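You operate a simulated robot arm through the tools that you are given. There is no shell and no other tool. Be economical: measure what you need, move in short steps, check, and stop when the job is done.

You run a simulated two-armed robot. Do the job below in one go: nothing can be reset, and whatever is moved stays where it is left.

JOB
Put the window pad on the shelf of the teal trolley away on the top of the wall tray. Fetch the brown pad and set it on the rubber mat. Fetch the orange pad and set it on the top of the wooden bench. Take the bulb kit and put it in the purple crate. Put the orange spring clamp on the shelf of the teal trolley. Fetch the blue pad and set it on the top of the wooden bench. Take the orange brush on the top of the wooden bench and put it away on the top of the wall tray. Put the orange sanding block in the yellow kit tray. Open the clips drawer, take the teal box of clips from there and put it on top of the shim carton and shut the drawer again. Take the purple pad and leave it in the white job tray. Any order will do. Set down upright: teal box of clips.

The check looks at the end state, three seconds after you hand in, the way a careful person would. Anything else that was tipped, shoved, dropped, spilled or broken makes it a failure.

ROBOT AND FRAMES
Two 7-joint arms with two-finger parallel grippers on one trunk, on a base that drives. Base frame: it is fixed to the floor where the robot stands at the start and does not move with it; the origin is under the middle of the robot, x ahead of it, y to its left, z up. Readings come in m, rad, newtons and seconds.
The left shoulder is at the start at [0.02, 0.17, 1.178], the right one opposite. With the tool pointing down near the work surface each hand reaches from about 0.1 to 0.48 m from the robot's upright axis, wherever it stands, measured 20 degrees to its own side. Places, roughly: blue pad (8x6x5 cm) [1.4, -0.1, 0.9]; brown pad (8x6x5 cm) [0.8, 0.1, 0.9]; bulb kit [1, 0.25, 0.5]; clips drawer [-1.4, 4.2, 1]; orange brush (11x6x7 cm) [-1.9, 2.5, 0.9]; orange pad (8x6x5 cm) [0.8, 0.2, 0.5]; orange sanding block (9x6x6 cm) [-1.4, 3.4, 0.9]; orange spring clamp (17x9x3 cm) [1, 0, 0.9]; purple crate (51x26x17 cm) [5.5, -1.4, 0.9]; purple pad (8x6x5 cm) [-4.1, -4.5, 0.9]; rubber mat (34x20 cm) [2.08, -0.48, 0.86]; shelf of the teal trolley [0.9, 0, 0.5]; shim carton [-1.75, 3.25, 1]; teal box of clips [-1.5, 4.25, 1]; top of the wall tray (80x20 cm) [4.22, 0.72, 0.86]; top of the wooden bench [-1.7, 3.2, 0.9]; white job tray (29x25 cm) [-3.1, -1, 0.96]; window pad (8x6x5 cm) [0.8, 0, 0.5]; yellow kit tray (19x20 cm) [-1.2, 4.86, 0.96]. Payload 3.8 kg a hand.
The TCP of each hand is the grasp point between the finger pads, 0.03 m short of the fingertips. In the tool frame z runs along the fingers and y along their closing line. Largest opening 0.11 m; finger width 0.02, thickness 0.01; the body of the gripper, 0.048 by 0.112 m, starts 0.055 m behind the TCP.
Orientation is told as [roll, pitch, yaw] about the base's x, y, z axes, in that order, counted from this pose: with the fingers straight down and closing along the base's y, the tool's x points along the base's -x, its y along +y and its z along -z.

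CONTROLS
- The arms move only by the tool nudge_tool. It takes "left_increments", "right_increments" or both (then of equal length, played together; a hand with none holds still); each is a list that holds one entry, the list of rows, each a list of 6 numbers: the shift along the base's x, y, z in mm, then the turn, a rotation vector about the base's x, y, z in rad. In form: [[[x, y, z, rx, ry, rz], ...]]. A call has 1 to 8 rows; each row shifts and turns the commanded pose from where the row before left it. "left_jaw" and "right_jaw" are, for a hand that has rows, the closure, from 0 (fully open) to 1 (shut), set as the call begins (left out, the last holds). Rows are played at 5 a second. More than 0.05 m and 0.15 rad between two rows, or a gripper value outside its range, and nothing of the call is played. Where a pose cannot be reached the arm comes as near as it can. A force on the tool above 40 N (or 10 N above the force at the start of the call, whichever is more), or a blocked arm, ends the call early, and 0.2 s more pass. The fingers move at their own pace (about 0.072 m/s each) and stop on an object; they squeeze with about 23 N. The grip force told is the motor's: it shows also when the fingers shut on nothing. Time passes only in rows, and 0.2 s behind the last, so rows that do not move let the fingers close. It gives the time, the measured TCP pose, the force on the tool (base axes), the opening and the grip force at its end, in the units of the frame above (readings bear some noise), with the torque about the TCP (base axes, N m) and any sound that the robot's microphone picked up.
- Cameras (640 x 400 px; columns grow to the right, rows downward): "scene" is now at [0.1075, 0.0025, 1.3239]; the picture's right is [-0.00, -1.00, 0.00], its down [-0.62, 0.00, -0.79] and it looks along [0.79, -0.00, -0.62] (base axes); focal length 231 px, centre (320, 200). "left" rides on the left gripper at [0.072, -0.017, -0.103] in its tool frame; the picture's right is [0.23, 0.97, 0.00], its down [-0.76, 0.18, -0.62] and it looks along [-0.61, 0.14, 0.78] (tool axes); focal length 222 px, centre (320, 200). "right" rides on the right gripper at [0.072, 0.017, -0.103] in its tool frame; the picture's right is [-0.23, 0.97, 0.00], its down [-0.76, -0.18, -0.62] and it looks along [-0.61, -0.14, 0.78] (tool axes); focal length 222 px, centre (320, 200). There is no depth. A picture from a camera that has moved, and an enlarged one, comes with that camera's place and axes in the base frame and with its lens.
- snapshot(camera): a new picture of that camera. No time passes.
- move_column(by): slides the trunk up (or, below 0, down) by that many m; the arms and the scene camera ride with it, the base frame stays. It gives what a move gives, with no picture.
- roll_base(legs): drives the robot by 1 to 6 legs, each [ahead, turn to the left] in m and rad, along the robot's own axes; the way and the turn of a leg run together, so that a leg with both is an arc; at most 1.5 m and 3.142 rad a leg. The arms and the cameras ride along, it lands a little off, and it stops where it bumps. It gives what a move gives.
- aim_head(pan, tilt): turns the head with the scene camera to pan (to the left, within 1.396 rad either way) and tilt (down, from -0.506 to 1.204), counted from straight ahead of the robot. It gives what a move gives.
- close_up(camera, box): a new picture of the part [left, top, right, bottom] of that camera's present view, enlarged. No time passes.
- close_job(): hands the job in; it is judged then, once.

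Work in short steps. Places have to be worked out from the pictures, the camera data and where the tool is seen: move nearer, look again, correct. Check each grasp and each placing, and mend what went wrong. You have 546 turns and 346 pictures in all, those below and enlarged ones among them. Open the grippers and draw the arms clear of the work before you hand the job in, unless the task says otherwise.

The tools are called after "Request:" by a JSON object that holds its "name" and its "arguments". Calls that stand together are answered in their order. nudge_tool: Moves the arms, as the interface text tells. Its arguments: {"type":"object","properties":{"left_increments":{"type":"array","items":{"type":"array","items":{"type":"array","items":{"type":"number"}}}},"left_jaw":{"type":"number"},"right_increments":{"type":"array","items":{"type":"array","items":{"type":"array","items":{"type":"number"}}}},"right_jaw":{"type":"number"}},"required":[]} The other tools are called the same way: move_column (by) slides the trunk up or down; roll_base (legs) drives the base; aim_head (pan, tilt) turns the head that bears the scene camera; snapshot (camera) takes a picture; close_up (camera, box) takes an enlarged picture of a part of a camera's view; close_job () hands the job in.

At the start:

```text
time_s: 0.0
left_tool_pos: [0.4818, 0.2813, 1.1759]
left_orientation: [0.002, 0.0, 0.003]
left_ft_force: [0.8, 0.9, -0.4]
left_wrist_torque: [-0.02, -0.02, 0.06]
left_grip_width: 0.1102
left_grasp_force: 0.0
right_tool_pos: [0.3436, -0.095, 1.1833]
right_orientation: [0.002, 0.0, 0.0]
right_ft_force: [0.4, 0.0, 0.0]
right_wrist_torque: [0.01, 0.02, -0.01]
right_grip_width: 0.1099
right_grasp_force: 0.1
trunk travel left (down, up): [-0.275, 0.295]
robot x, y, heading: [0.0016, 0.0037, 0.002]
head pan, tilt: [-0.003, 0.663]
```

scene: 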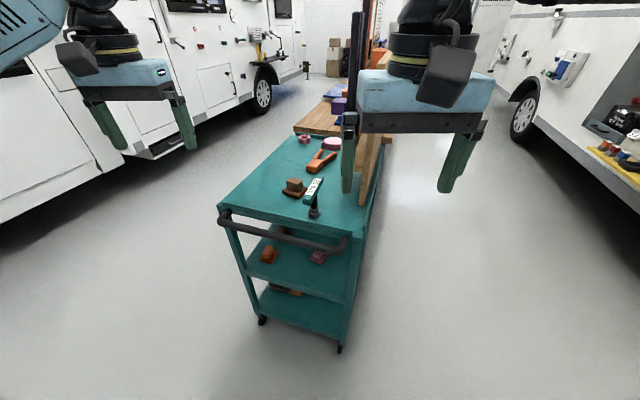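
right: 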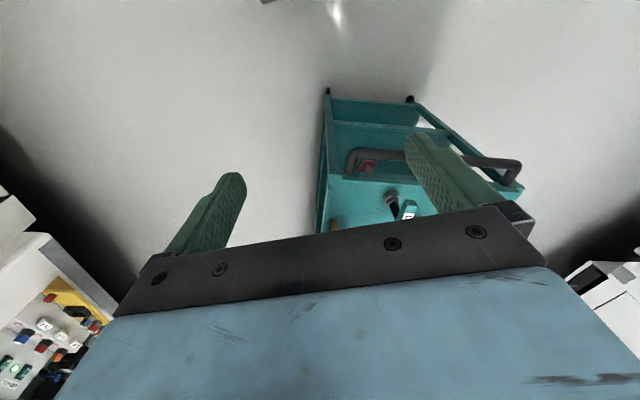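
left: 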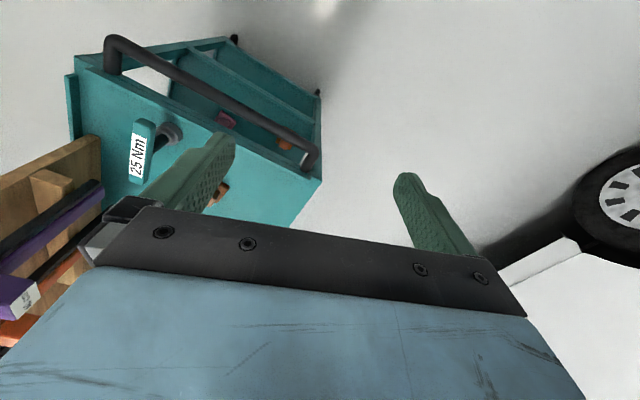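

I start by looking closer at the trolley ahead.

Request:
{"name": "close_up", "arguments": {"camera": "scene", "box": [200, 90, 400, 215]}}

Request:
{"name": "close_up", "arguments": {"camera": "scene", "box": [200, 200, 400, 325]}}

```text
3.20 times, centred on (300, 152) of scene
camera zoom: at [0.1075, 0.0025, 1.3239], right [0.0, -1.0, 0.0], down [-0.62, 0.0, -0.79], along [0.79, 0.0, -0.62], focal length 739 px, centre (384, 352)
```

zoom: 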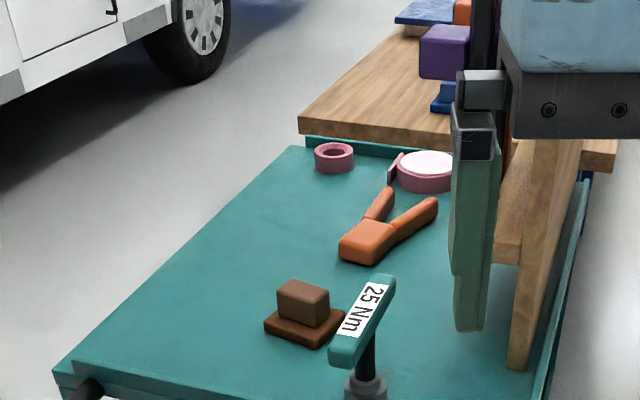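

```text
3.20 times, centred on (300, 262) of scene
camera zoom: at [0.1075, 0.0025, 1.3239], right [0.0, -1.0, 0.0], down [-0.62, 0.0, -0.79], along [0.79, 0.0, -0.62], focal length 739 px, centre (384, 0)
```

zoom: 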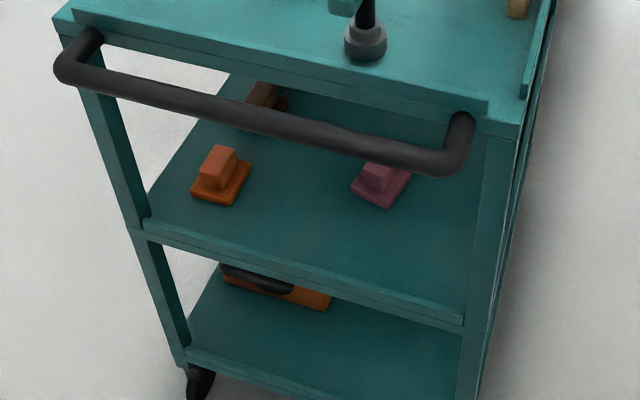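

The pads have a base plate with a gripping block. I look around to learn the room.

Request:
{"name": "aim_head", "arguments": {"pan": 0, "tilt": 0.3}}

Request:
{"name": "snapshot", "arguments": {"camera": "scene"}}

Request:
{"name": "aim_head", "arguments": {"pan": 1.39, "tilt": 0.2}}

Request:
{"name": "snapshot", "arguments": {"camera": "scene"}}

Request:
{"name": "aim_head", "arguments": {"pan": -1.39, "tilt": 0.2}}

Request:
{"name": "snapshot", "arguments": {"camera": "scene"}}

```text
time_s: 0.8
left_tool_pos: [0.4812, 0.2808, 1.176]
left_orientation: [0.002, 0.001, 0.002]
left_ft_force: [0.3, -0.1, 1.0]
left_wrist_torque: [0.01, 0.01, 0.0]
left_grip_width: 0.1102
left_grasp_force: 0.0
right_tool_pos: [0.3428, -0.0953, 1.1831]
right_orientation: [-0.001, -0.001, -0.001]
right_ft_force: [0.6, 0.6, -0.1]
right_wrist_torque: [-0.01, 0.01, 0.02]
right_grip_width: 0.11
right_grasp_force: 0.0
trunk travel left (down, up): [-0.275, 0.295]
robot x, y, heading: [-0.0005, -0.001, 0.0]
head pan, tilt: [0.0, 0.3]
```

```text
340 pictures are left
camera scene: at [0.1146, 0.0028, 1.3567], right [0.0, -1.0, 0.0], down [-0.3, 0.0, -0.96], along [0.96, 0.0, -0.3], focal length 231 px, centre (320, 200)
```

scene: 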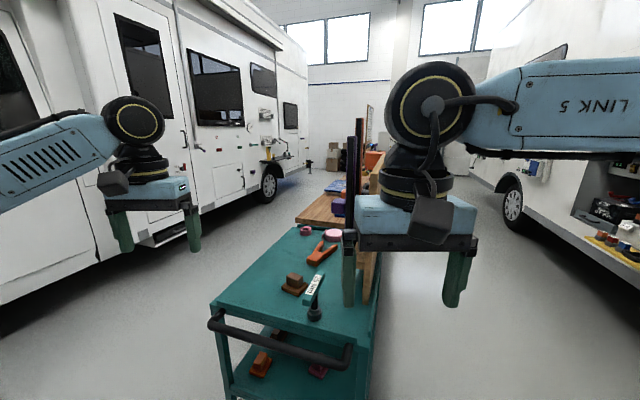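

```text
time_s: 2.4
left_tool_pos: [0.481, 0.2802, 1.1768]
left_orientation: [0.0, 0.0, 0.002]
left_ft_force: [0.0, -0.4, 0.0]
left_wrist_torque: [-0.01, 0.03, 0.0]
left_grip_width: 0.11
left_grasp_force: 0.0
right_tool_pos: [0.3446, -0.0952, 1.1837]
right_orientation: [0.001, 0.0, -0.002]
right_ft_force: [-0.1, -0.4, 0.0]
right_wrist_torque: [-0.01, -0.02, 0.0]
right_grip_width: 0.1103
right_grasp_force: 0.0
trunk travel left (down, up): [-0.275, 0.295]
robot x, y, heading: [-0.0003, 0.0008, 0.003]
head pan, tilt: [1.389, 0.201]
```

```text
339 pictures are left
camera scene: at [0.0381, 0.0944, 1.3661], right [0.98, -0.18, 0.0], down [-0.04, -0.2, -0.98], along [0.18, 0.96, -0.2], focal length 231 px, centre (320, 200)
```

scene: 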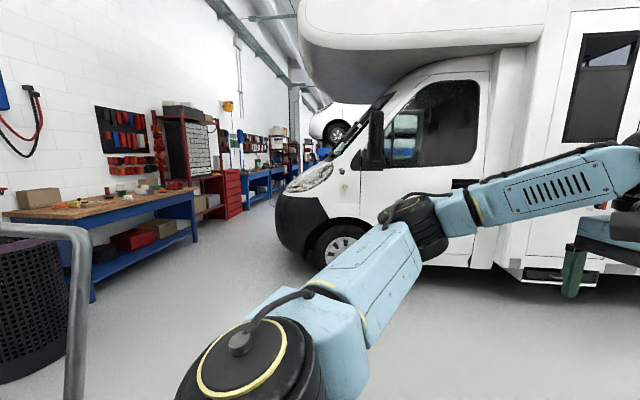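

```text
time_s: 4.8
left_tool_pos: [0.4816, 0.2814, 1.1764]
left_orientation: [-0.001, 0.0, 0.002]
left_ft_force: [0.7, -0.2, -0.4]
left_wrist_torque: [0.0, 0.01, 0.04]
left_grip_width: 0.1099
left_grasp_force: 0.1
right_tool_pos: [0.3435, -0.0954, 1.1829]
right_orientation: [-0.001, -0.001, 0.0]
right_ft_force: [0.1, 0.2, 0.6]
right_wrist_torque: [-0.02, -0.01, -0.02]
right_grip_width: 0.1099
right_grasp_force: 0.1
trunk travel left (down, up): [-0.275, 0.295]
robot x, y, heading: [-0.0033, -0.0004, -0.008]
head pan, tilt: [-1.389, 0.201]
```

```text
338 pictures are left
camera scene: at [0.0381, -0.0888, 1.3661], right [-0.98, -0.18, 0.0], down [-0.04, 0.2, -0.98], along [0.18, -0.96, -0.2], focal length 231 px, centre (320, 200)
```

scene: 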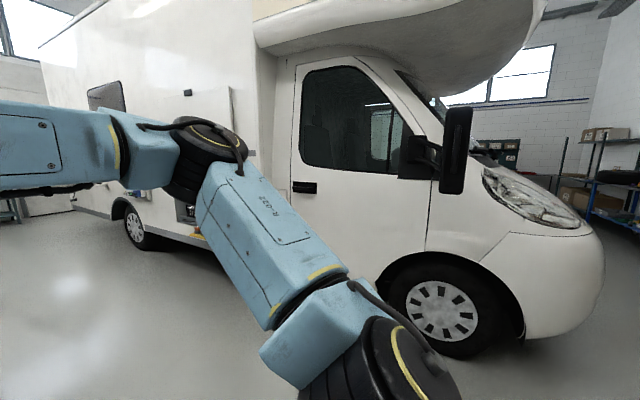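

I'll drive round to the left side of the trolley, to see if the shelf is better reached from there.

Request:
{"name": "roll_base", "arguments": {"legs": [[0, 1.2], [0.9, 0], [0, -1.2], [0.55, 0], [0, -1.8]]}}

Request:
{"name": "aim_head", "arguments": {"pan": 0, "tilt": 0.7}}

Request:
{"name": "snapshot", "arguments": {"camera": "scene"}}

```text
time_s: 9.0
left_tool_pos: [-0.0757, 0.5845, 1.1773]
left_orientation: [-0.002, 0.0, 1.204]
left_ft_force: [0.3, -0.9, -0.6]
left_wrist_torque: [-0.03, 0.01, -0.02]
left_grip_width: 0.1098
left_grasp_force: 0.1
right_tool_pos: [0.2262, 0.3199, 1.1833]
right_orientation: [0.002, 0.0, 1.204]
right_ft_force: [0.4, 0.3, 0.0]
right_wrist_torque: [-0.04, -0.02, 0.01]
right_grip_width: 0.1101
right_grasp_force: 0.0
trunk travel left (down, up): [-0.275, 0.295]
robot x, y, heading: [0.0117, 0.0368, 1.203]
head pan, tilt: [-1.389, 0.201]
stopped in leg 2: the robot was blocked; the commanded pose is now the measured one
```

```text
time_s: 10.5
left_tool_pos: [-0.0775, 0.5841, 1.1776]
left_orientation: [-0.001, -0.003, 1.207]
left_ft_force: [0.2, -0.5, -0.8]
left_wrist_torque: [0.01, 0.02, -0.03]
left_grip_width: 0.1101
left_grasp_force: 0.0
right_tool_pos: [0.2248, 0.3214, 1.1837]
right_orientation: [0.0, 0.001, 1.204]
right_ft_force: [-0.2, 0.6, 0.2]
right_wrist_torque: [-0.05, 0.02, 0.02]
right_grip_width: 0.11
right_grasp_force: 0.1
trunk travel left (down, up): [-0.275, 0.295]
robot x, y, heading: [0.0155, 0.0334, 1.205]
head pan, tilt: [0.0, 0.7]
```

```text
337 pictures are left
camera scene: at [0.0511, 0.1355, 1.3207], right [0.93, -0.36, 0.0], down [-0.23, -0.6, -0.77], along [0.27, 0.71, -0.64], focal length 231 px, centre (320, 200)
```

scene: 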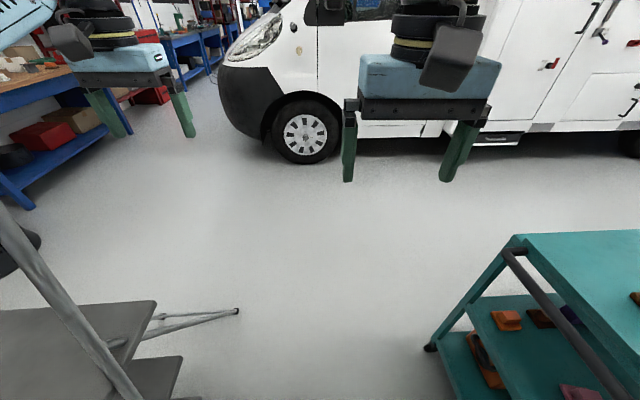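

The base is blocked by the grey steps on the left. I look down to see the clearance.

Request:
{"name": "aim_head", "arguments": {"pan": 0.4, "tilt": 1.2}}

Request:
{"name": "snapshot", "arguments": {"camera": "scene"}}

Request:
{"name": "aim_head", "arguments": {"pan": 1.39, "tilt": 0.8}}

Request:
{"name": "snapshot", "arguments": {"camera": "scene"}}

```text
time_s: 11.4
left_tool_pos: [-0.0774, 0.5837, 1.1769]
left_orientation: [-0.001, 0.0, 1.206]
left_ft_force: [-0.2, 0.4, 0.1]
left_wrist_torque: [-0.01, -0.02, 0.01]
left_grip_width: 0.1099
left_grasp_force: 0.0
right_tool_pos: [0.2249, 0.3213, 1.1833]
right_orientation: [0.001, 0.001, 1.203]
right_ft_force: [0.2, 0.4, 0.9]
right_wrist_torque: [0.03, -0.02, -0.01]
right_grip_width: 0.1101
right_grasp_force: 0.0
trunk travel left (down, up): [-0.275, 0.295]
robot x, y, heading: [0.0123, 0.0382, 1.205]
head pan, tilt: [0.4, 1.201]
```

```text
336 pictures are left
camera scene: at [0.0188, 0.1122, 1.2848], right [1.0, 0.03, 0.0], down [0.03, -0.93, -0.36], along [-0.01, 0.36, -0.93], focal length 231 px, centre (320, 200)
```

scene: 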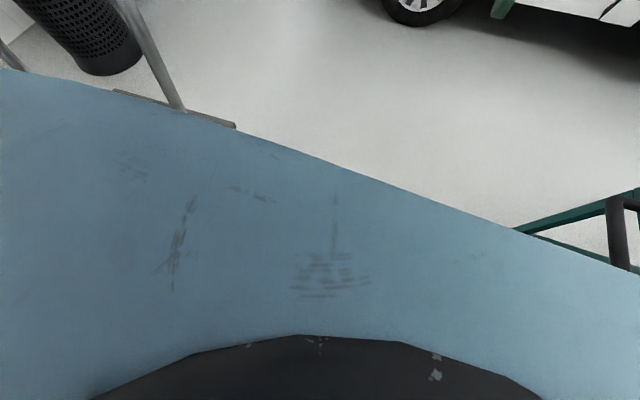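

```text
time_s: 12.7
left_tool_pos: [-0.0774, 0.5849, 1.1766]
left_orientation: [0.0, -0.002, 1.205]
left_ft_force: [-0.4, -0.1, -0.2]
left_wrist_torque: [-0.04, 0.02, 0.0]
left_grip_width: 0.11
left_grasp_force: 0.0
right_tool_pos: [0.2251, 0.3205, 1.1834]
right_orientation: [-0.001, -0.001, 1.206]
right_ft_force: [-0.2, 0.7, 0.7]
right_wrist_torque: [0.01, 0.04, -0.02]
right_grip_width: 0.11
right_grasp_force: 0.0
trunk travel left (down, up): [-0.275, 0.295]
robot x, y, heading: [0.0148, 0.0326, 1.203]
head pan, tilt: [1.389, 0.799]
```

```text
335 pictures are left
camera scene: at [-0.0482, 0.0983, 1.3124], right [0.52, 0.85, 0.0], down [0.61, -0.37, -0.7], along [-0.59, 0.36, -0.72], focal length 231 px, centre (320, 200)
```

scene: 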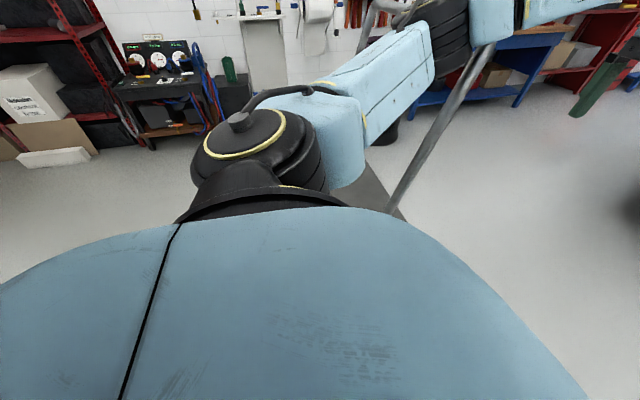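

The cause isn't clear; I look to the robot's right-hand side.

Request:
{"name": "aim_head", "arguments": {"pan": -1.2, "tilt": 0.9}}

Request:
{"name": "snapshot", "arguments": {"camera": "scene"}}

Request:
{"name": "snapshot", "arguments": {"camera": "right"}}

Request:
{"name": "snapshot", "arguments": {"camera": "left"}}

```text
time_s: 15.0
left_tool_pos: [-0.0771, 0.5841, 1.177]
left_orientation: [-0.001, -0.002, 1.206]
left_ft_force: [-0.1, 0.9, 0.1]
left_wrist_torque: [0.01, 0.02, -0.04]
left_grip_width: 0.1101
left_grasp_force: 0.0
right_tool_pos: [0.2245, 0.321, 1.1838]
right_orientation: [0.0, 0.0, 1.204]
right_ft_force: [-0.3, -0.2, -1.0]
right_wrist_torque: [-0.01, 0.02, 0.03]
right_grip_width: 0.11
right_grasp_force: 0.0
trunk travel left (down, up): [-0.275, 0.295]
robot x, y, heading: [0.0115, 0.0387, 1.201]
head pan, tilt: [-1.201, 0.901]
```

```text
334 pictures are left
camera scene: at [0.0961, 0.0565, 1.3045], right [0.0, -1.0, 0.0], down [-0.78, 0.0, -0.62], along [0.62, 0.0, -0.78], focal length 231 px, centre (320, 200)
```

scene: 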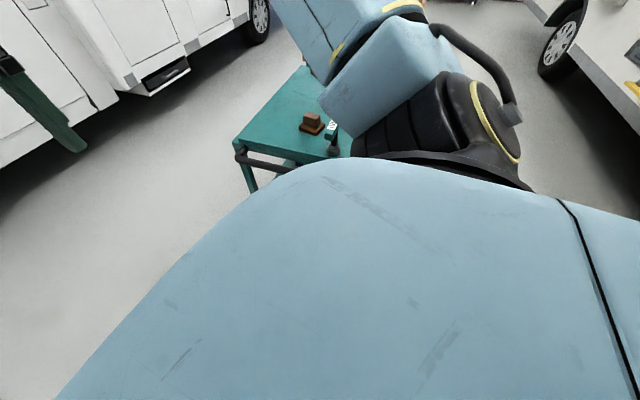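

```text
333 pictures are left
camera right: at [0.183, 0.2596, 1.2866], right [-0.83, 0.56, 0.0], down [0.44, 0.65, 0.62], along [0.35, 0.52, -0.78], focal length 222 px, centre (320, 200)
```

right: 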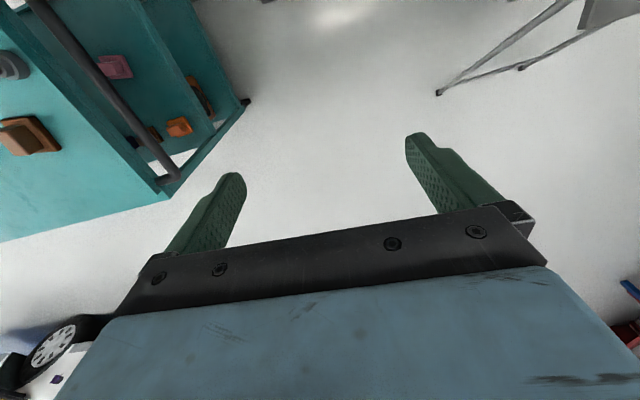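

```text
332 pictures are left
camera left: at [-0.0875, 0.5107, 1.2807], right [-0.99, 0.14, 0.0], down [0.11, 0.77, 0.62], along [0.09, 0.62, -0.78], focal length 222 px, centre (320, 200)
```

left: 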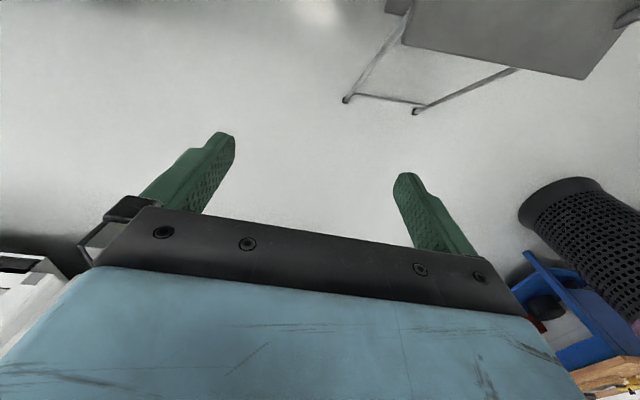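

The ladder's platform corner seems at about (-0.25, 0.57, 0.72), close to the left arm. I turn a bit right (heading 0.95) and go forward between ladder and trolley.

Request:
{"name": "roll_base", "arguments": {"legs": [[0, -0.25], [0.45, 0]]}}

```text
time_s: 16.6
left_tool_pos: [0.0616, 0.5907, 1.179]
left_orientation: [-0.001, -0.002, 0.958]
left_ft_force: [0.8, -0.3, 0.0]
left_wrist_torque: [-0.02, -0.02, -0.01]
left_grip_width: 0.1098
left_grasp_force: 0.1
right_tool_pos: [0.2908, 0.2615, 1.1824]
right_orientation: [0.0, -0.001, 0.959]
right_ft_force: [-0.2, -0.1, 0.2]
right_wrist_torque: [-0.04, -0.01, -0.01]
right_grip_width: 0.11
right_grasp_force: 0.0
trunk travel left (down, up): [-0.275, 0.295]
robot x, y, heading: [0.0155, 0.0378, 0.954]
head pan, tilt: [-1.201, 0.901]
stopped in leg 2: the robot was blocked; the commanded pose is now the measured one
```

Still blocked; likely a low ladder step near my base. I turn to look at the ladder and the space behind.

Request:
{"name": "roll_base", "arguments": {"legs": [[0, 1.4]]}}

Request:
{"name": "aim_head", "arguments": {"pan": -0.2, "tilt": 0.9}}

Request:
{"name": "snapshot", "arguments": {"camera": "scene"}}

```text
time_s: 19.9
left_tool_pos: [-0.4955, 0.2586, 1.1795]
left_orientation: [0.0, -0.011, 2.195]
left_ft_force: [-0.1, 0.7, 1.1]
left_wrist_torque: [0.0, -0.03, -0.03]
left_grip_width: 0.1101
left_grasp_force: 0.1
right_tool_pos: [-0.1106, 0.3704, 1.1839]
right_orientation: [-0.001, -0.003, 2.207]
right_ft_force: [-0.1, -0.7, 0.2]
right_wrist_torque: [0.02, 0.02, 0.01]
right_grip_width: 0.1099
right_grasp_force: 0.2
trunk travel left (down, up): [-0.275, 0.295]
robot x, y, heading: [0.0163, 0.0371, 2.202]
head pan, tilt: [-1.201, 0.901]
stopped in leg 1: the force on the tool passed its limit at 51 N (the readings are from after the stop); the commanded pose is now the measured one
```

```text
time_s: 21.2
left_tool_pos: [-0.4954, 0.2599, 1.1793]
left_orientation: [-0.002, -0.012, 2.194]
left_ft_force: [-0.2, 0.7, -1.0]
left_wrist_torque: [0.03, -0.03, -0.02]
left_grip_width: 0.1101
left_grasp_force: 0.0
right_tool_pos: [-0.1099, 0.3704, 1.1833]
right_orientation: [0.001, 0.0, 2.205]
right_ft_force: [0.2, 0.0, -0.7]
right_wrist_torque: [0.02, -0.01, 0.01]
right_grip_width: 0.1099
right_grasp_force: 0.1
trunk travel left (down, up): [-0.275, 0.295]
robot x, y, heading: [0.0174, 0.0395, 2.199]
head pan, tilt: [-0.201, 0.901]
```

```text
331 pictures are left
camera scene: at [-0.027, 0.1255, 1.3046], right [0.91, 0.42, 0.0], down [0.33, -0.71, -0.62], along [-0.26, 0.56, -0.78], focal length 231 px, centre (320, 200)
```

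scene: 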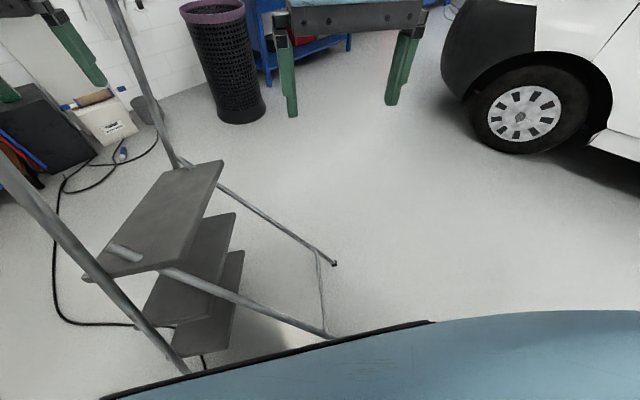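

The ladder appears to have been pushed round by my left arm during that turn (its feet were at about (-0.18, 0.86) and (-0.56, 0.97)). I must look carefully and put it back.

Request:
{"name": "snapshot", "arguments": {"camera": "left"}}

Request:
{"name": "snapshot", "arguments": {"camera": "right"}}

Request:
{"name": "aim_head", "arguments": {"pan": 0.7, "tilt": 0.6}}

Request:
{"name": "snapshot", "arguments": {"camera": "scene"}}

```text
330 pictures are left
camera left: at [-0.4383, 0.2102, 1.2812], right [-0.66, -0.75, 0.0], down [-0.59, 0.51, 0.63], along [-0.47, 0.42, -0.77], focal length 222 px, centre (320, 200)
```

left: 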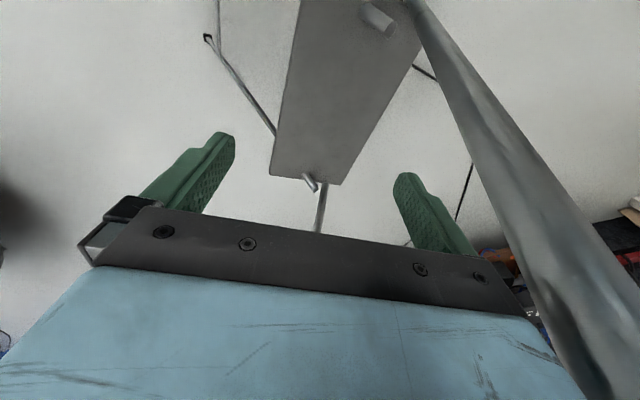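

```text
329 pictures are left
camera right: at [-0.0813, 0.3025, 1.2869], right [-0.92, -0.39, 0.0], down [-0.31, 0.72, 0.62], along [-0.25, 0.57, -0.78], focal length 222 px, centre (320, 200)
```

right: 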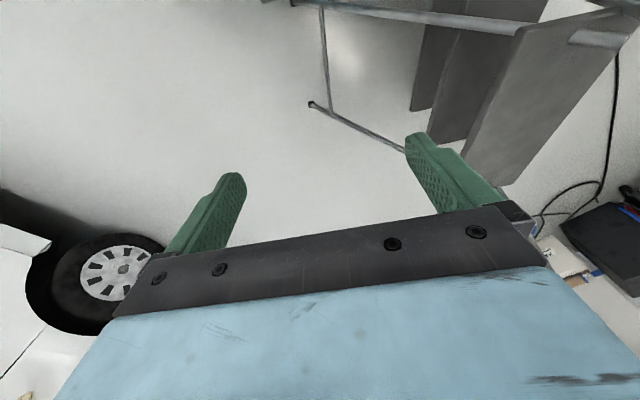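

```text
time_s: 22.4
left_tool_pos: [-0.4953, 0.2596, 1.1772]
left_orientation: [-0.001, -0.012, 2.193]
left_ft_force: [0.7, 0.7, -0.2]
left_wrist_torque: [0.0, 0.01, -0.02]
left_grip_width: 0.11
left_grasp_force: 0.1
right_tool_pos: [-0.1117, 0.3707, 1.1844]
right_orientation: [0.001, -0.002, 2.206]
right_ft_force: [-0.6, 0.4, 0.2]
right_wrist_torque: [0.02, 0.01, -0.01]
right_grip_width: 0.1101
right_grasp_force: 0.1
trunk travel left (down, up): [-0.275, 0.295]
robot x, y, heading: [0.0156, 0.0356, 2.206]
head pan, tilt: [0.7, 0.6]
```

```text
328 pictures are left
camera scene: at [-0.0813, 0.0779, 1.3294], right [0.24, 0.97, 0.0], down [0.55, -0.13, -0.83], along [-0.8, 0.2, -0.56], focal length 231 px, centre (320, 200)
```

scene: 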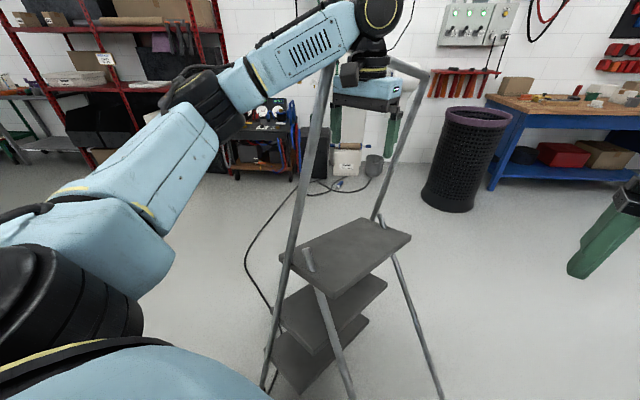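

The ladder has turned about 54° clockwise. I rotate back right a little, so my hand is clear of its rail, and look at it properly.

Request:
{"name": "roll_base", "arguments": {"legs": [[0, -0.5]]}}

Request:
{"name": "aim_head", "arguments": {"pan": 1.0, "tilt": 0.6}}

Request:
{"name": "snapshot", "arguments": {"camera": "scene"}}

Request:
{"name": "snapshot", "arguments": {"camera": "left"}}

```text
time_s: 24.2
left_tool_pos: [-0.3292, 0.476, 1.1785]
left_orientation: [-0.001, -0.012, 1.7]
left_ft_force: [-0.2, -0.1, 0.4]
left_wrist_torque: [-0.01, 0.0, 0.03]
left_grip_width: 0.11
left_grasp_force: 0.1
right_tool_pos: [0.062, 0.391, 1.1831]
right_orientation: [0.001, -0.002, 1.711]
right_ft_force: [-0.6, 0.1, 0.4]
right_wrist_torque: [-0.01, -0.02, -0.04]
right_grip_width: 0.1099
right_grasp_force: 0.0
trunk travel left (down, up): [-0.275, 0.295]
robot x, y, heading: [0.014, 0.0376, 1.708]
head pan, tilt: [0.7, 0.6]
```

```text
time_s: 25.0
left_tool_pos: [-0.3299, 0.4747, 1.1784]
left_orientation: [-0.001, -0.011, 1.7]
left_ft_force: [0.6, -0.8, -0.5]
left_wrist_torque: [-0.01, 0.01, -0.02]
left_grip_width: 0.1102
left_grasp_force: 0.1
right_tool_pos: [0.061, 0.3906, 1.1838]
right_orientation: [0.001, -0.001, 1.711]
right_ft_force: [0.5, 0.1, 0.3]
right_wrist_torque: [-0.01, -0.02, 0.0]
right_grip_width: 0.11
right_grasp_force: 0.1
trunk travel left (down, up): [-0.275, 0.295]
robot x, y, heading: [0.0095, 0.0377, 1.709]
head pan, tilt: [1.0, 0.6]
```

```text
327 pictures are left
camera scene: at [-0.067, 0.0978, 1.3293], right [0.42, 0.91, 0.0], down [0.51, -0.24, -0.83], along [-0.75, 0.35, -0.56], focal length 231 px, centre (320, 200)
```

scene: 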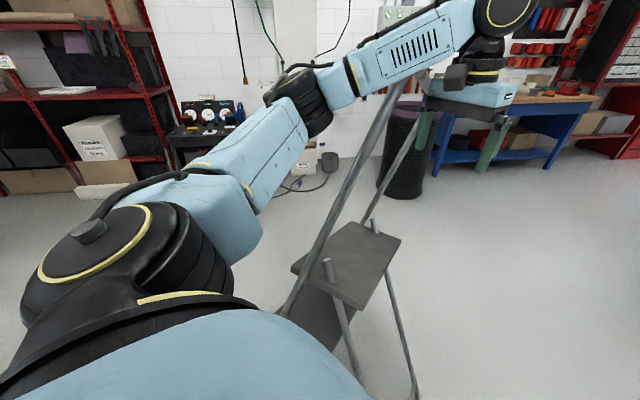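

```text
326 pictures are left
camera left: at [-0.3027, 0.4056, 1.281], right [-0.94, -0.35, 0.0], down [-0.27, 0.72, 0.63], along [-0.22, 0.59, -0.77], focal length 222 px, centre (320, 200)
```

left: 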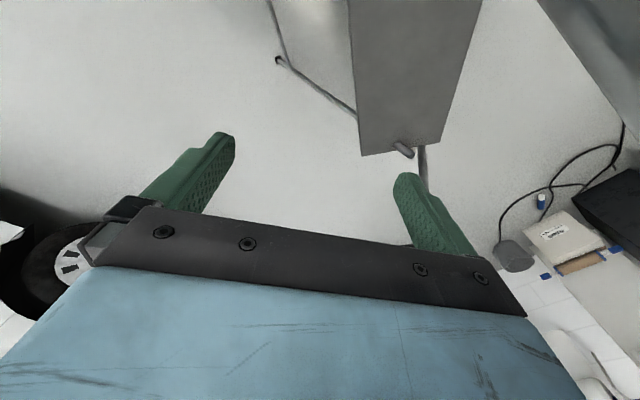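

I need an outside view of the ladder. I yaw the right hand left so that its camera looks toward the ladder and left arm.

Request:
{"name": "nudge_tool", "arguments": {"right_increments": [[[0, 0, 0, 0, 0, 0.15], [0, 0, 0, 0, 0, 0.15], [0, 0, 0, 0, 0, 0.15], [0, 0, 0, 0, 0, 0.15], [0, 0, 0, 0, 0, 0.15], [0, 0, 0, 0, 0, 0.15], [0, 0, 0, 0, 0, 0.15], [0, 0, 0, 0, 0, 0.1]]]}}

Request:
{"name": "snapshot", "arguments": {"camera": "right"}}

```text
time_s: 26.8
left_tool_pos: [-0.329, 0.4759, 1.1779]
left_orientation: [0.0, -0.012, 1.701]
left_ft_force: [0.0, 1.1, -0.3]
left_wrist_torque: [-0.02, 0.03, 0.03]
left_grip_width: 0.1098
left_grasp_force: 0.1
right_tool_pos: [0.0624, 0.3912, 1.1834]
right_orientation: [-0.001, -0.003, 2.861]
right_ft_force: [-0.9, -0.6, -0.2]
right_wrist_torque: [0.04, -0.04, 0.01]
right_grip_width: 0.1102
right_grasp_force: 0.1
trunk travel left (down, up): [-0.275, 0.295]
robot x, y, heading: [0.0155, 0.0397, 1.707]
head pan, tilt: [1.0, 0.6]
```

```text
325 pictures are left
camera right: at [0.1272, 0.355, 1.2865], right [-0.49, -0.87, 0.0], down [-0.68, 0.38, 0.62], along [-0.55, 0.3, -0.78], focal length 222 px, centre (320, 200)
```

right: 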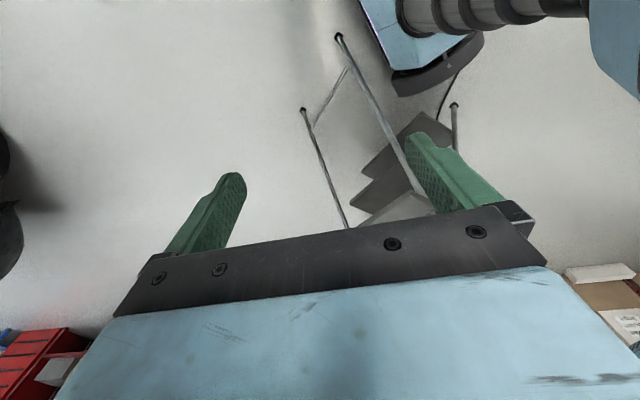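

All four feet are on the floor, so the ladder stands. I look closer at where its rail meets my wrist.

Request:
{"name": "close_up", "arguments": {"camera": "scene", "box": [280, 30, 520, 330]}}

Request:
{"name": "aim_head", "arguments": {"pan": 0.8, "tilt": 0.2}}

Request:
{"name": "snapshot", "arguments": {"camera": "scene"}}

```text
1.33 times, centred on (400, 180) of scene
camera zoom: at [-0.0668, 0.0979, 1.3294], right [0.42, 0.91, 0.0], down [0.51, -0.24, -0.83], along [-0.75, 0.35, -0.56], focal length 308 px, centre (213, 227)
```

zoom: 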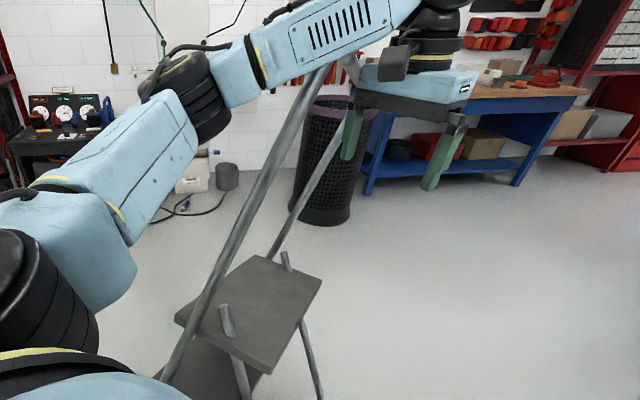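

```text
time_s: 27.7
left_tool_pos: [-0.3304, 0.4768, 1.1784]
left_orientation: [-0.002, -0.012, 1.7]
left_ft_force: [-0.5, -0.2, -0.5]
left_wrist_torque: [0.02, -0.03, 0.02]
left_grip_width: 0.11
left_grasp_force: 0.0
right_tool_pos: [0.0612, 0.3909, 1.1833]
right_orientation: [-0.001, -0.001, 2.86]
right_ft_force: [1.1, -0.6, -0.1]
right_wrist_torque: [0.02, 0.0, 0.0]
right_grip_width: 0.1101
right_grasp_force: 0.2
trunk travel left (down, up): [-0.275, 0.295]
robot x, y, heading: [0.0178, 0.0369, 1.708]
head pan, tilt: [0.799, 0.201]
```

```text
323 pictures are left
camera scene: at [-0.0617, 0.1159, 1.3661], right [0.59, 0.81, 0.0], down [0.16, -0.12, -0.98], along [-0.79, 0.58, -0.2], focal length 231 px, centre (320, 200)
```

scene: 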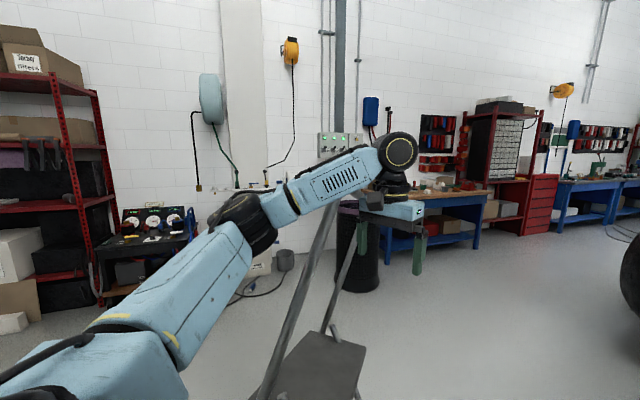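

The rail top ends just below my forearm. I raise the trunk so the arms pass above the ladder, then back away toward -y.

Request:
{"name": "move_column", "arguments": {"by": 0.28}}

Request:
{"name": "roll_base", "arguments": {"legs": [[-0.6, 0]]}}

Request:
{"name": "aim_head", "arguments": {"pan": 0.3, "tilt": 0.6}}

Request:
{"name": "snapshot", "arguments": {"camera": "scene"}}

```text
time_s: 30.5
left_tool_pos: [-0.3287, 0.476, 1.4584]
left_orientation: [-0.002, -0.012, 1.7]
left_ft_force: [0.2, -0.6, 0.2]
left_wrist_torque: [-0.01, 0.0, 0.02]
left_grip_width: 0.1102
left_grasp_force: 0.1
right_tool_pos: [0.0615, 0.3915, 1.4626]
right_orientation: [-0.001, 0.0, 2.86]
right_ft_force: [0.6, 1.1, 0.5]
right_wrist_torque: [0.04, -0.01, -0.06]
right_grip_width: 0.1098
right_grasp_force: 0.0
trunk travel left (down, up): [-0.555, 0.015]
robot x, y, heading: [0.0154, 0.0375, 1.706]
head pan, tilt: [0.799, 0.201]
```

```text
time_s: 33.9
left_tool_pos: [-0.2468, -0.1171, 1.4591]
left_orientation: [-0.003, -0.012, 1.702]
left_ft_force: [0.5, -0.1, 0.8]
left_wrist_torque: [-0.01, 0.01, 0.01]
left_grip_width: 0.1099
left_grasp_force: 0.1
right_tool_pos: [0.1432, -0.2011, 1.4627]
right_orientation: [0.0, 0.0, 2.861]
right_ft_force: [0.2, 0.2, -0.6]
right_wrist_torque: [0.0, -0.01, 0.0]
right_grip_width: 0.1101
right_grasp_force: 0.0
trunk travel left (down, up): [-0.555, 0.015]
robot x, y, heading: [0.0968, -0.5531, 1.711]
head pan, tilt: [0.799, 0.201]
```

```text
time_s: 34.9
left_tool_pos: [-0.2467, -0.1169, 1.4569]
left_orientation: [-0.001, -0.012, 1.701]
left_ft_force: [0.0, 0.3, -0.1]
left_wrist_torque: [0.0, 0.01, -0.03]
left_grip_width: 0.1098
left_grasp_force: 0.0
right_tool_pos: [0.143, -0.2018, 1.4631]
right_orientation: [0.0, -0.002, 2.861]
right_ft_force: [0.6, 0.5, 0.0]
right_wrist_torque: [-0.03, -0.01, 0.04]
right_grip_width: 0.1102
right_grasp_force: 0.1
trunk travel left (down, up): [-0.555, 0.015]
robot x, y, heading: [0.0986, -0.5509, 1.707]
head pan, tilt: [0.3, 0.6]
```

```text
322 pictures are left
camera scene: at [0.0574, -0.4518, 1.6093], right [0.91, 0.43, 0.0], down [0.24, -0.51, -0.83], along [-0.35, 0.75, -0.56], focal length 231 px, centre (320, 200)
```

scene: 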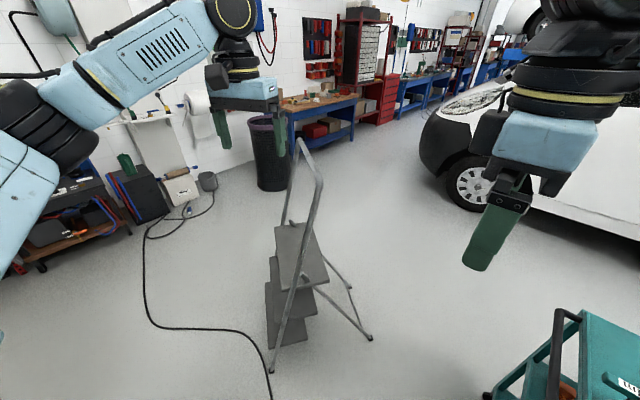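

From here I measure: rear feet at about (0.045, 0.36) and (-0.2, 0.68), front near foot (-0.44, -0.06). To restore the ladder I need about +39° turn and a shift mainly along +y; I will grip its near rear leg low down and drag it. I take up position with arms high.

Request:
{"name": "roll_base", "arguments": {"legs": [[0, -0.187], [0.42, 0], [0, 0.33]]}}

Request:
{"name": "aim_head", "arguments": {"pan": 0.2, "tilt": 0.8}}

Request:
{"name": "snapshot", "arguments": {"camera": "scene"}}

```text
time_s: 39.2
left_tool_pos: [-0.2859, 0.2554, 1.4587]
left_orientation: [-0.002, -0.012, 1.841]
left_ft_force: [-0.5, -0.3, 0.0]
left_wrist_torque: [0.01, 0.0, 0.0]
left_grip_width: 0.1101
left_grasp_force: 0.1
right_tool_pos: [0.1133, 0.2274, 1.4629]
right_orientation: [0.0, -0.002, 3.002]
right_ft_force: [-0.1, 0.8, 0.7]
right_wrist_torque: [-0.01, 0.01, -0.01]
right_grip_width: 0.11
right_grasp_force: 0.1
trunk travel left (down, up): [-0.555, 0.015]
robot x, y, heading: [0.1213, -0.1329, 1.849]
head pan, tilt: [0.3, 0.6]
```

```text
time_s: 40.0
left_tool_pos: [-0.2848, 0.2559, 1.4587]
left_orientation: [-0.002, -0.012, 1.841]
left_ft_force: [0.5, -0.1, 1.2]
left_wrist_torque: [0.03, 0.0, 0.04]
left_grip_width: 0.1101
left_grasp_force: 0.1
right_tool_pos: [0.1149, 0.2265, 1.4638]
right_orientation: [0.001, -0.002, 3.002]
right_ft_force: [0.0, -0.3, 0.1]
right_wrist_torque: [0.01, 0.01, -0.01]
right_grip_width: 0.1101
right_grasp_force: 0.2
trunk travel left (down, up): [-0.555, 0.015]
robot x, y, heading: [0.1177, -0.1293, 1.85]
head pan, tilt: [0.201, 0.799]
```

```text
321 pictures are left
camera scene: at [0.0759, -0.0355, 1.5925], right [0.89, 0.46, 0.0], down [0.33, -0.64, -0.7], along [-0.32, 0.62, -0.72], focal length 231 px, centre (320, 200)
```

scene: 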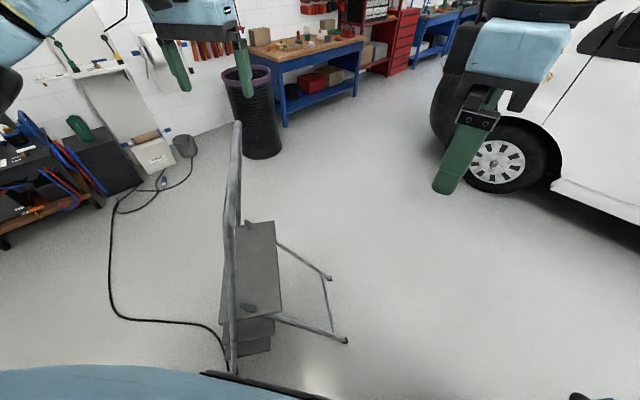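

Feet confirmed: (0.042, 0.357) and (-0.21, 0.678). I'll push the near rear leg with the left hand low down; first I move both hands clear to the right of the ladder at height.

Request:
{"name": "nudge_tool", "arguments": {"right_increments": [[[45, -15, 0, 0, 0, -0.15], [45, -15, 0, 0, 0, -0.15], [45, -15, 0, 0, 0, -0.15], [45, -15, 0, 0, 0, -0.15], [35, -10, 0, 0, 0, -0.15]]]}}

Request:
{"name": "nudge_tool", "arguments": {"left_increments": [[[44, -22, 0, 0, 0, 0.05], [44, -22, 0, 0, 0, 0.05], [44, -22, 0, 0, 0, 0.05], [44, -22, 0, 0, 0, 0.05], [44, -22, 0, 0, 0, 0.05], [44, -22, 0, 0, 0, 0.05], [44, -22, 0, 0, 0, 0.05], [20, -10, 0, 0, 0, 0.02]]], "left_jaw": 1}}

Request:
{"name": "move_column", "arguments": {"by": -0.5}}

Request:
{"name": "snapshot", "arguments": {"camera": "scene"}}

```text
time_s: 41.1
left_tool_pos: [-0.2838, 0.2534, 1.4592]
left_orientation: [-0.002, -0.011, 1.84]
left_ft_force: [0.7, -0.7, 1.2]
left_wrist_torque: [0.04, 0.02, -0.01]
left_grip_width: 0.1099
left_grasp_force: 0.0
right_tool_pos: [0.3311, 0.1544, 1.4635]
right_orientation: [0.0, -0.003, 2.251]
right_ft_force: [-0.2, -0.1, 0.2]
right_wrist_torque: [0.02, 0.0, 0.02]
right_grip_width: 0.11
right_grasp_force: 0.0
trunk travel left (down, up): [-0.555, 0.015]
robot x, y, heading: [0.1172, -0.1306, 1.849]
head pan, tilt: [0.201, 0.799]
```

```text
time_s: 43.0
left_tool_pos: [0.0454, 0.0907, 1.4582]
left_orientation: [-0.003, -0.009, 2.213]
left_ft_force: [0.7, 0.5, -1.0]
left_wrist_torque: [0.0, 0.0, -0.04]
left_grip_width: 0.0
left_grasp_force: 23.4
right_tool_pos: [0.3299, 0.1553, 1.4632]
right_orientation: [0.001, -0.002, 2.255]
right_ft_force: [-0.6, 0.0, 0.3]
right_wrist_torque: [0.0, 0.0, -0.01]
right_grip_width: 0.1103
right_grasp_force: 0.0
trunk travel left (down, up): [-0.555, 0.015]
robot x, y, heading: [0.1206, -0.1286, 1.851]
head pan, tilt: [0.201, 0.799]
```

```text
refused: -0.5 is not a number from -0.4 to 0.4
```

```text
320 pictures are left
camera scene: at [0.0763, -0.0355, 1.5924], right [0.89, 0.46, 0.0], down [0.33, -0.64, -0.7], along [-0.32, 0.62, -0.72], focal length 231 px, centre (320, 200)
```

scene: 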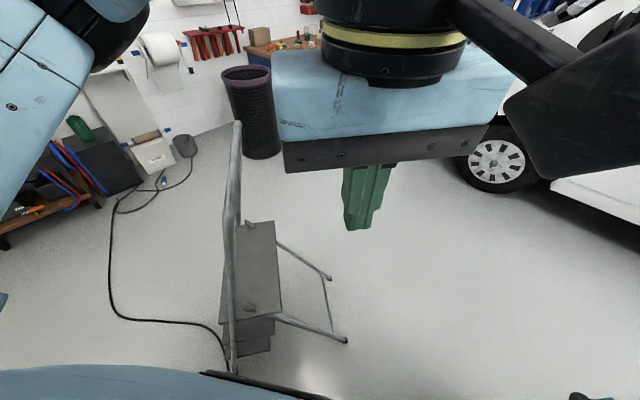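

My left elbow may be over the ladder, so I check its height before moving on.

Request:
{"name": "aim_head", "arguments": {"pan": 1.0, "tilt": 0.5}}

Request:
{"name": "snapshot", "arguments": {"camera": "scene"}}

```text
time_s: 44.1
left_tool_pos: [0.0428, 0.0939, 1.4562]
left_orientation: [0.004, -0.016, 2.219]
left_ft_force: [-52.3, 31.6, -31.6]
left_wrist_torque: [-2.21, -4.43, -0.51]
left_grip_width: 0.0
left_grasp_force: 23.0
right_tool_pos: [0.3293, 0.156, 1.4634]
right_orientation: [-0.001, -0.001, 2.253]
right_ft_force: [-0.4, 0.6, 0.0]
right_wrist_torque: [-0.03, 0.02, 0.0]
right_grip_width: 0.11
right_grasp_force: 0.0
trunk travel left (down, up): [-0.555, 0.015]
robot x, y, heading: [0.1226, -0.1279, 1.848]
head pan, tilt: [1.0, 0.499]
```

```text
319 pictures are left
camera scene: at [0.0311, -0.0695, 1.6161], right [0.42, 0.91, 0.0], down [0.46, -0.21, -0.87], along [-0.79, 0.36, -0.5], focal length 231 px, centre (320, 200)
```

scene: 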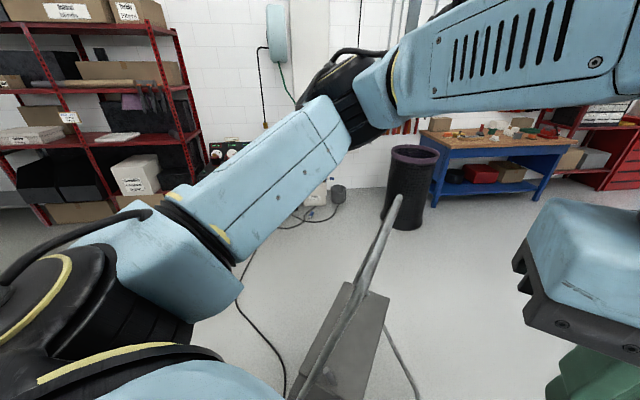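

The left hand is pressing against the head; I move it forward off the head at once.

Request:
{"name": "nudge_tool", "arguments": {"left_increments": [[[-12, 42, 0, 0, 0, 0], [-12, 42, 0, 0, 0, 0], [-12, 42, 0, 0, 0, 0]]]}}

Request:
{"name": "roll_base", "arguments": {"legs": [[0, 0.55]]}}

Request:
{"name": "aim_head", "arguments": {"pan": 0, "tilt": 0.8}}

Request:
{"name": "snapshot", "arguments": {"camera": "scene"}}

```text
time_s: 44.9
left_tool_pos: [0.0088, 0.2186, 1.4563]
left_orientation: [-0.003, -0.011, 2.21]
left_ft_force: [0.4, 0.1, -1.2]
left_wrist_torque: [0.0, 0.01, -0.02]
left_grip_width: 0.0
left_grasp_force: 23.3
right_tool_pos: [0.3307, 0.157, 1.4638]
right_orientation: [0.001, 0.0, 2.253]
right_ft_force: [1.2, 0.1, 0.2]
right_wrist_torque: [0.0, -0.01, 0.03]
right_grip_width: 0.1101
right_grasp_force: 0.1
trunk travel left (down, up): [-0.555, 0.015]
robot x, y, heading: [0.1179, -0.1304, 1.848]
head pan, tilt: [1.0, 0.499]
```

```text
time_s: 46.8
left_tool_pos: [-0.1583, 0.1074, 1.4578]
left_orientation: [0.0, -0.011, 2.765]
left_ft_force: [-0.2, -0.7, 0.9]
left_wrist_torque: [0.04, 0.02, 0.02]
left_grip_width: 0.0001
left_grasp_force: 22.8
right_tool_pos: [0.1469, 0.2249, 1.4627]
right_orientation: [-0.001, -0.001, 2.806]
right_ft_force: [-0.3, 0.1, 0.7]
right_wrist_torque: [-0.02, -0.03, -0.05]
right_grip_width: 0.1101
right_grasp_force: 0.1
trunk travel left (down, up): [-0.555, 0.015]
robot x, y, heading: [0.12, -0.1317, 2.403]
head pan, tilt: [1.0, 0.499]
```

```text
time_s: 48.1
left_tool_pos: [-0.1576, 0.1083, 1.4579]
left_orientation: [-0.001, -0.013, 2.766]
left_ft_force: [0.5, 0.4, 0.8]
left_wrist_torque: [0.02, 0.0, 0.02]
left_grip_width: 0.0
left_grasp_force: 22.9
right_tool_pos: [0.1476, 0.2239, 1.4633]
right_orientation: [-0.001, -0.001, 2.806]
right_ft_force: [-0.2, 0.1, -0.5]
right_wrist_torque: [0.0, 0.07, -0.03]
right_grip_width: 0.1103
right_grasp_force: 0.0
trunk travel left (down, up): [-0.555, 0.015]
robot x, y, heading: [0.1157, -0.1306, 2.406]
head pan, tilt: [0.0, 0.799]
```

```text
318 pictures are left
camera scene: at [0.0439, -0.0588, 1.5924], right [0.67, 0.74, 0.0], down [0.53, -0.48, -0.7], along [-0.52, 0.47, -0.72], focal length 231 px, centre (320, 200)
```

scene: 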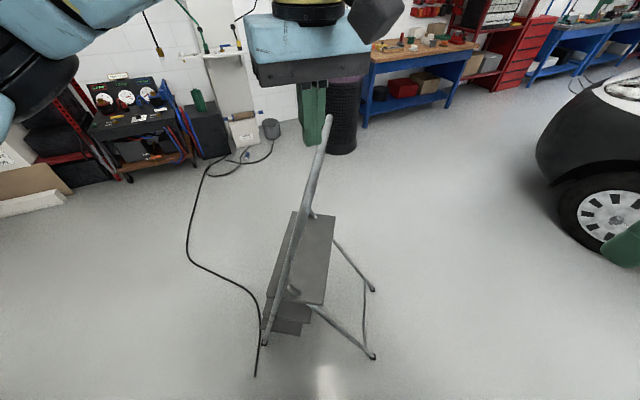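

Turned clear. I bring the left hand to the free front-left, and the right hand to a spot just outside the near rear leg, then lower the trunk.

Request:
{"name": "nudge_tool", "arguments": {"left_increments": [[[-15, -45, 0, 0, 0, 0], [-15, -45, 0, 0, 0, 0], [-15, -45, 0, 0, 0, 0], [-15, -45, 0, 0, 0, 0], [-15, -45, 0, 0, 0, 0], [-15, -45, 0, 0, 0, 0], [-15, -45, 0, 0, 0, 0], [-15, -45, 0, 0, 0, 0]]], "right_increments": [[[-22, -9, 0, 0, 0, -0.07], [-22, -9, 0, 0, 0, -0.07], [-22, -9, 0, 0, 0, -0.07], [-22, -9, 0, 0, 0, -0.07], [-22, -9, 0, 0, 0, -0.07], [-22, -9, 0, 0, 0, -0.07], [-22, -9, 0, 0, 0, -0.07], [-22, -9, 0, 0, 0, -0.1]]], "right_jaw": 1}}

Request:
{"name": "move_column", "arguments": {"by": -0.3}}

Request:
{"name": "snapshot", "arguments": {"camera": "scene"}}

```text
time_s: 49.9
left_tool_pos: [-0.2766, -0.2466, 1.4383]
left_orientation: [0.028, 0.077, 2.757]
left_ft_force: [-0.6, -1.1, -1.5]
left_wrist_torque: [0.04, -0.04, 0.01]
left_grip_width: 0.0
left_grasp_force: 23.2
left hand out of reach, approached as far as the arm can: row 8
right_tool_pos: [-0.029, 0.1505, 1.4622]
right_orientation: [-0.002, -0.002, 2.214]
right_ft_force: [-0.9, 0.9, -0.1]
right_wrist_torque: [0.01, 0.0, 0.02]
right_grip_width: 0.0
right_grasp_force: 23.0
trunk travel left (down, up): [-0.555, 0.015]
robot x, y, heading: [0.118, -0.1269, 2.404]
head pan, tilt: [0.0, 0.799]
```

```text
time_s: 52.9
left_tool_pos: [-0.2759, -0.2466, 1.1574]
left_orientation: [0.002, -0.012, 2.767]
left_ft_force: [-0.3, -0.3, 0.0]
left_wrist_torque: [-0.01, 0.01, -0.01]
left_grip_width: 0.0003
left_grasp_force: 23.4
right_tool_pos: [-0.0283, 0.1531, 1.1645]
right_orientation: [0.001, -0.001, 2.216]
right_ft_force: [0.1, 0.1, 0.4]
right_wrist_torque: [0.02, -0.01, 0.02]
right_grip_width: 0.0002
right_grasp_force: 23.0
trunk travel left (down, up): [-0.255, 0.315]
robot x, y, heading: [0.1167, -0.129, 2.399]
head pan, tilt: [0.0, 0.799]
```

```text
317 pictures are left
camera scene: at [0.044, -0.0588, 1.2925], right [0.67, 0.74, 0.0], down [0.53, -0.48, -0.7], along [-0.52, 0.47, -0.72], focal length 231 px, centre (320, 200)
```

scene: 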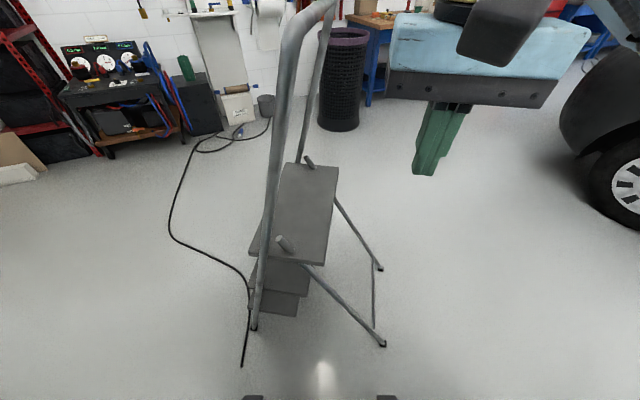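

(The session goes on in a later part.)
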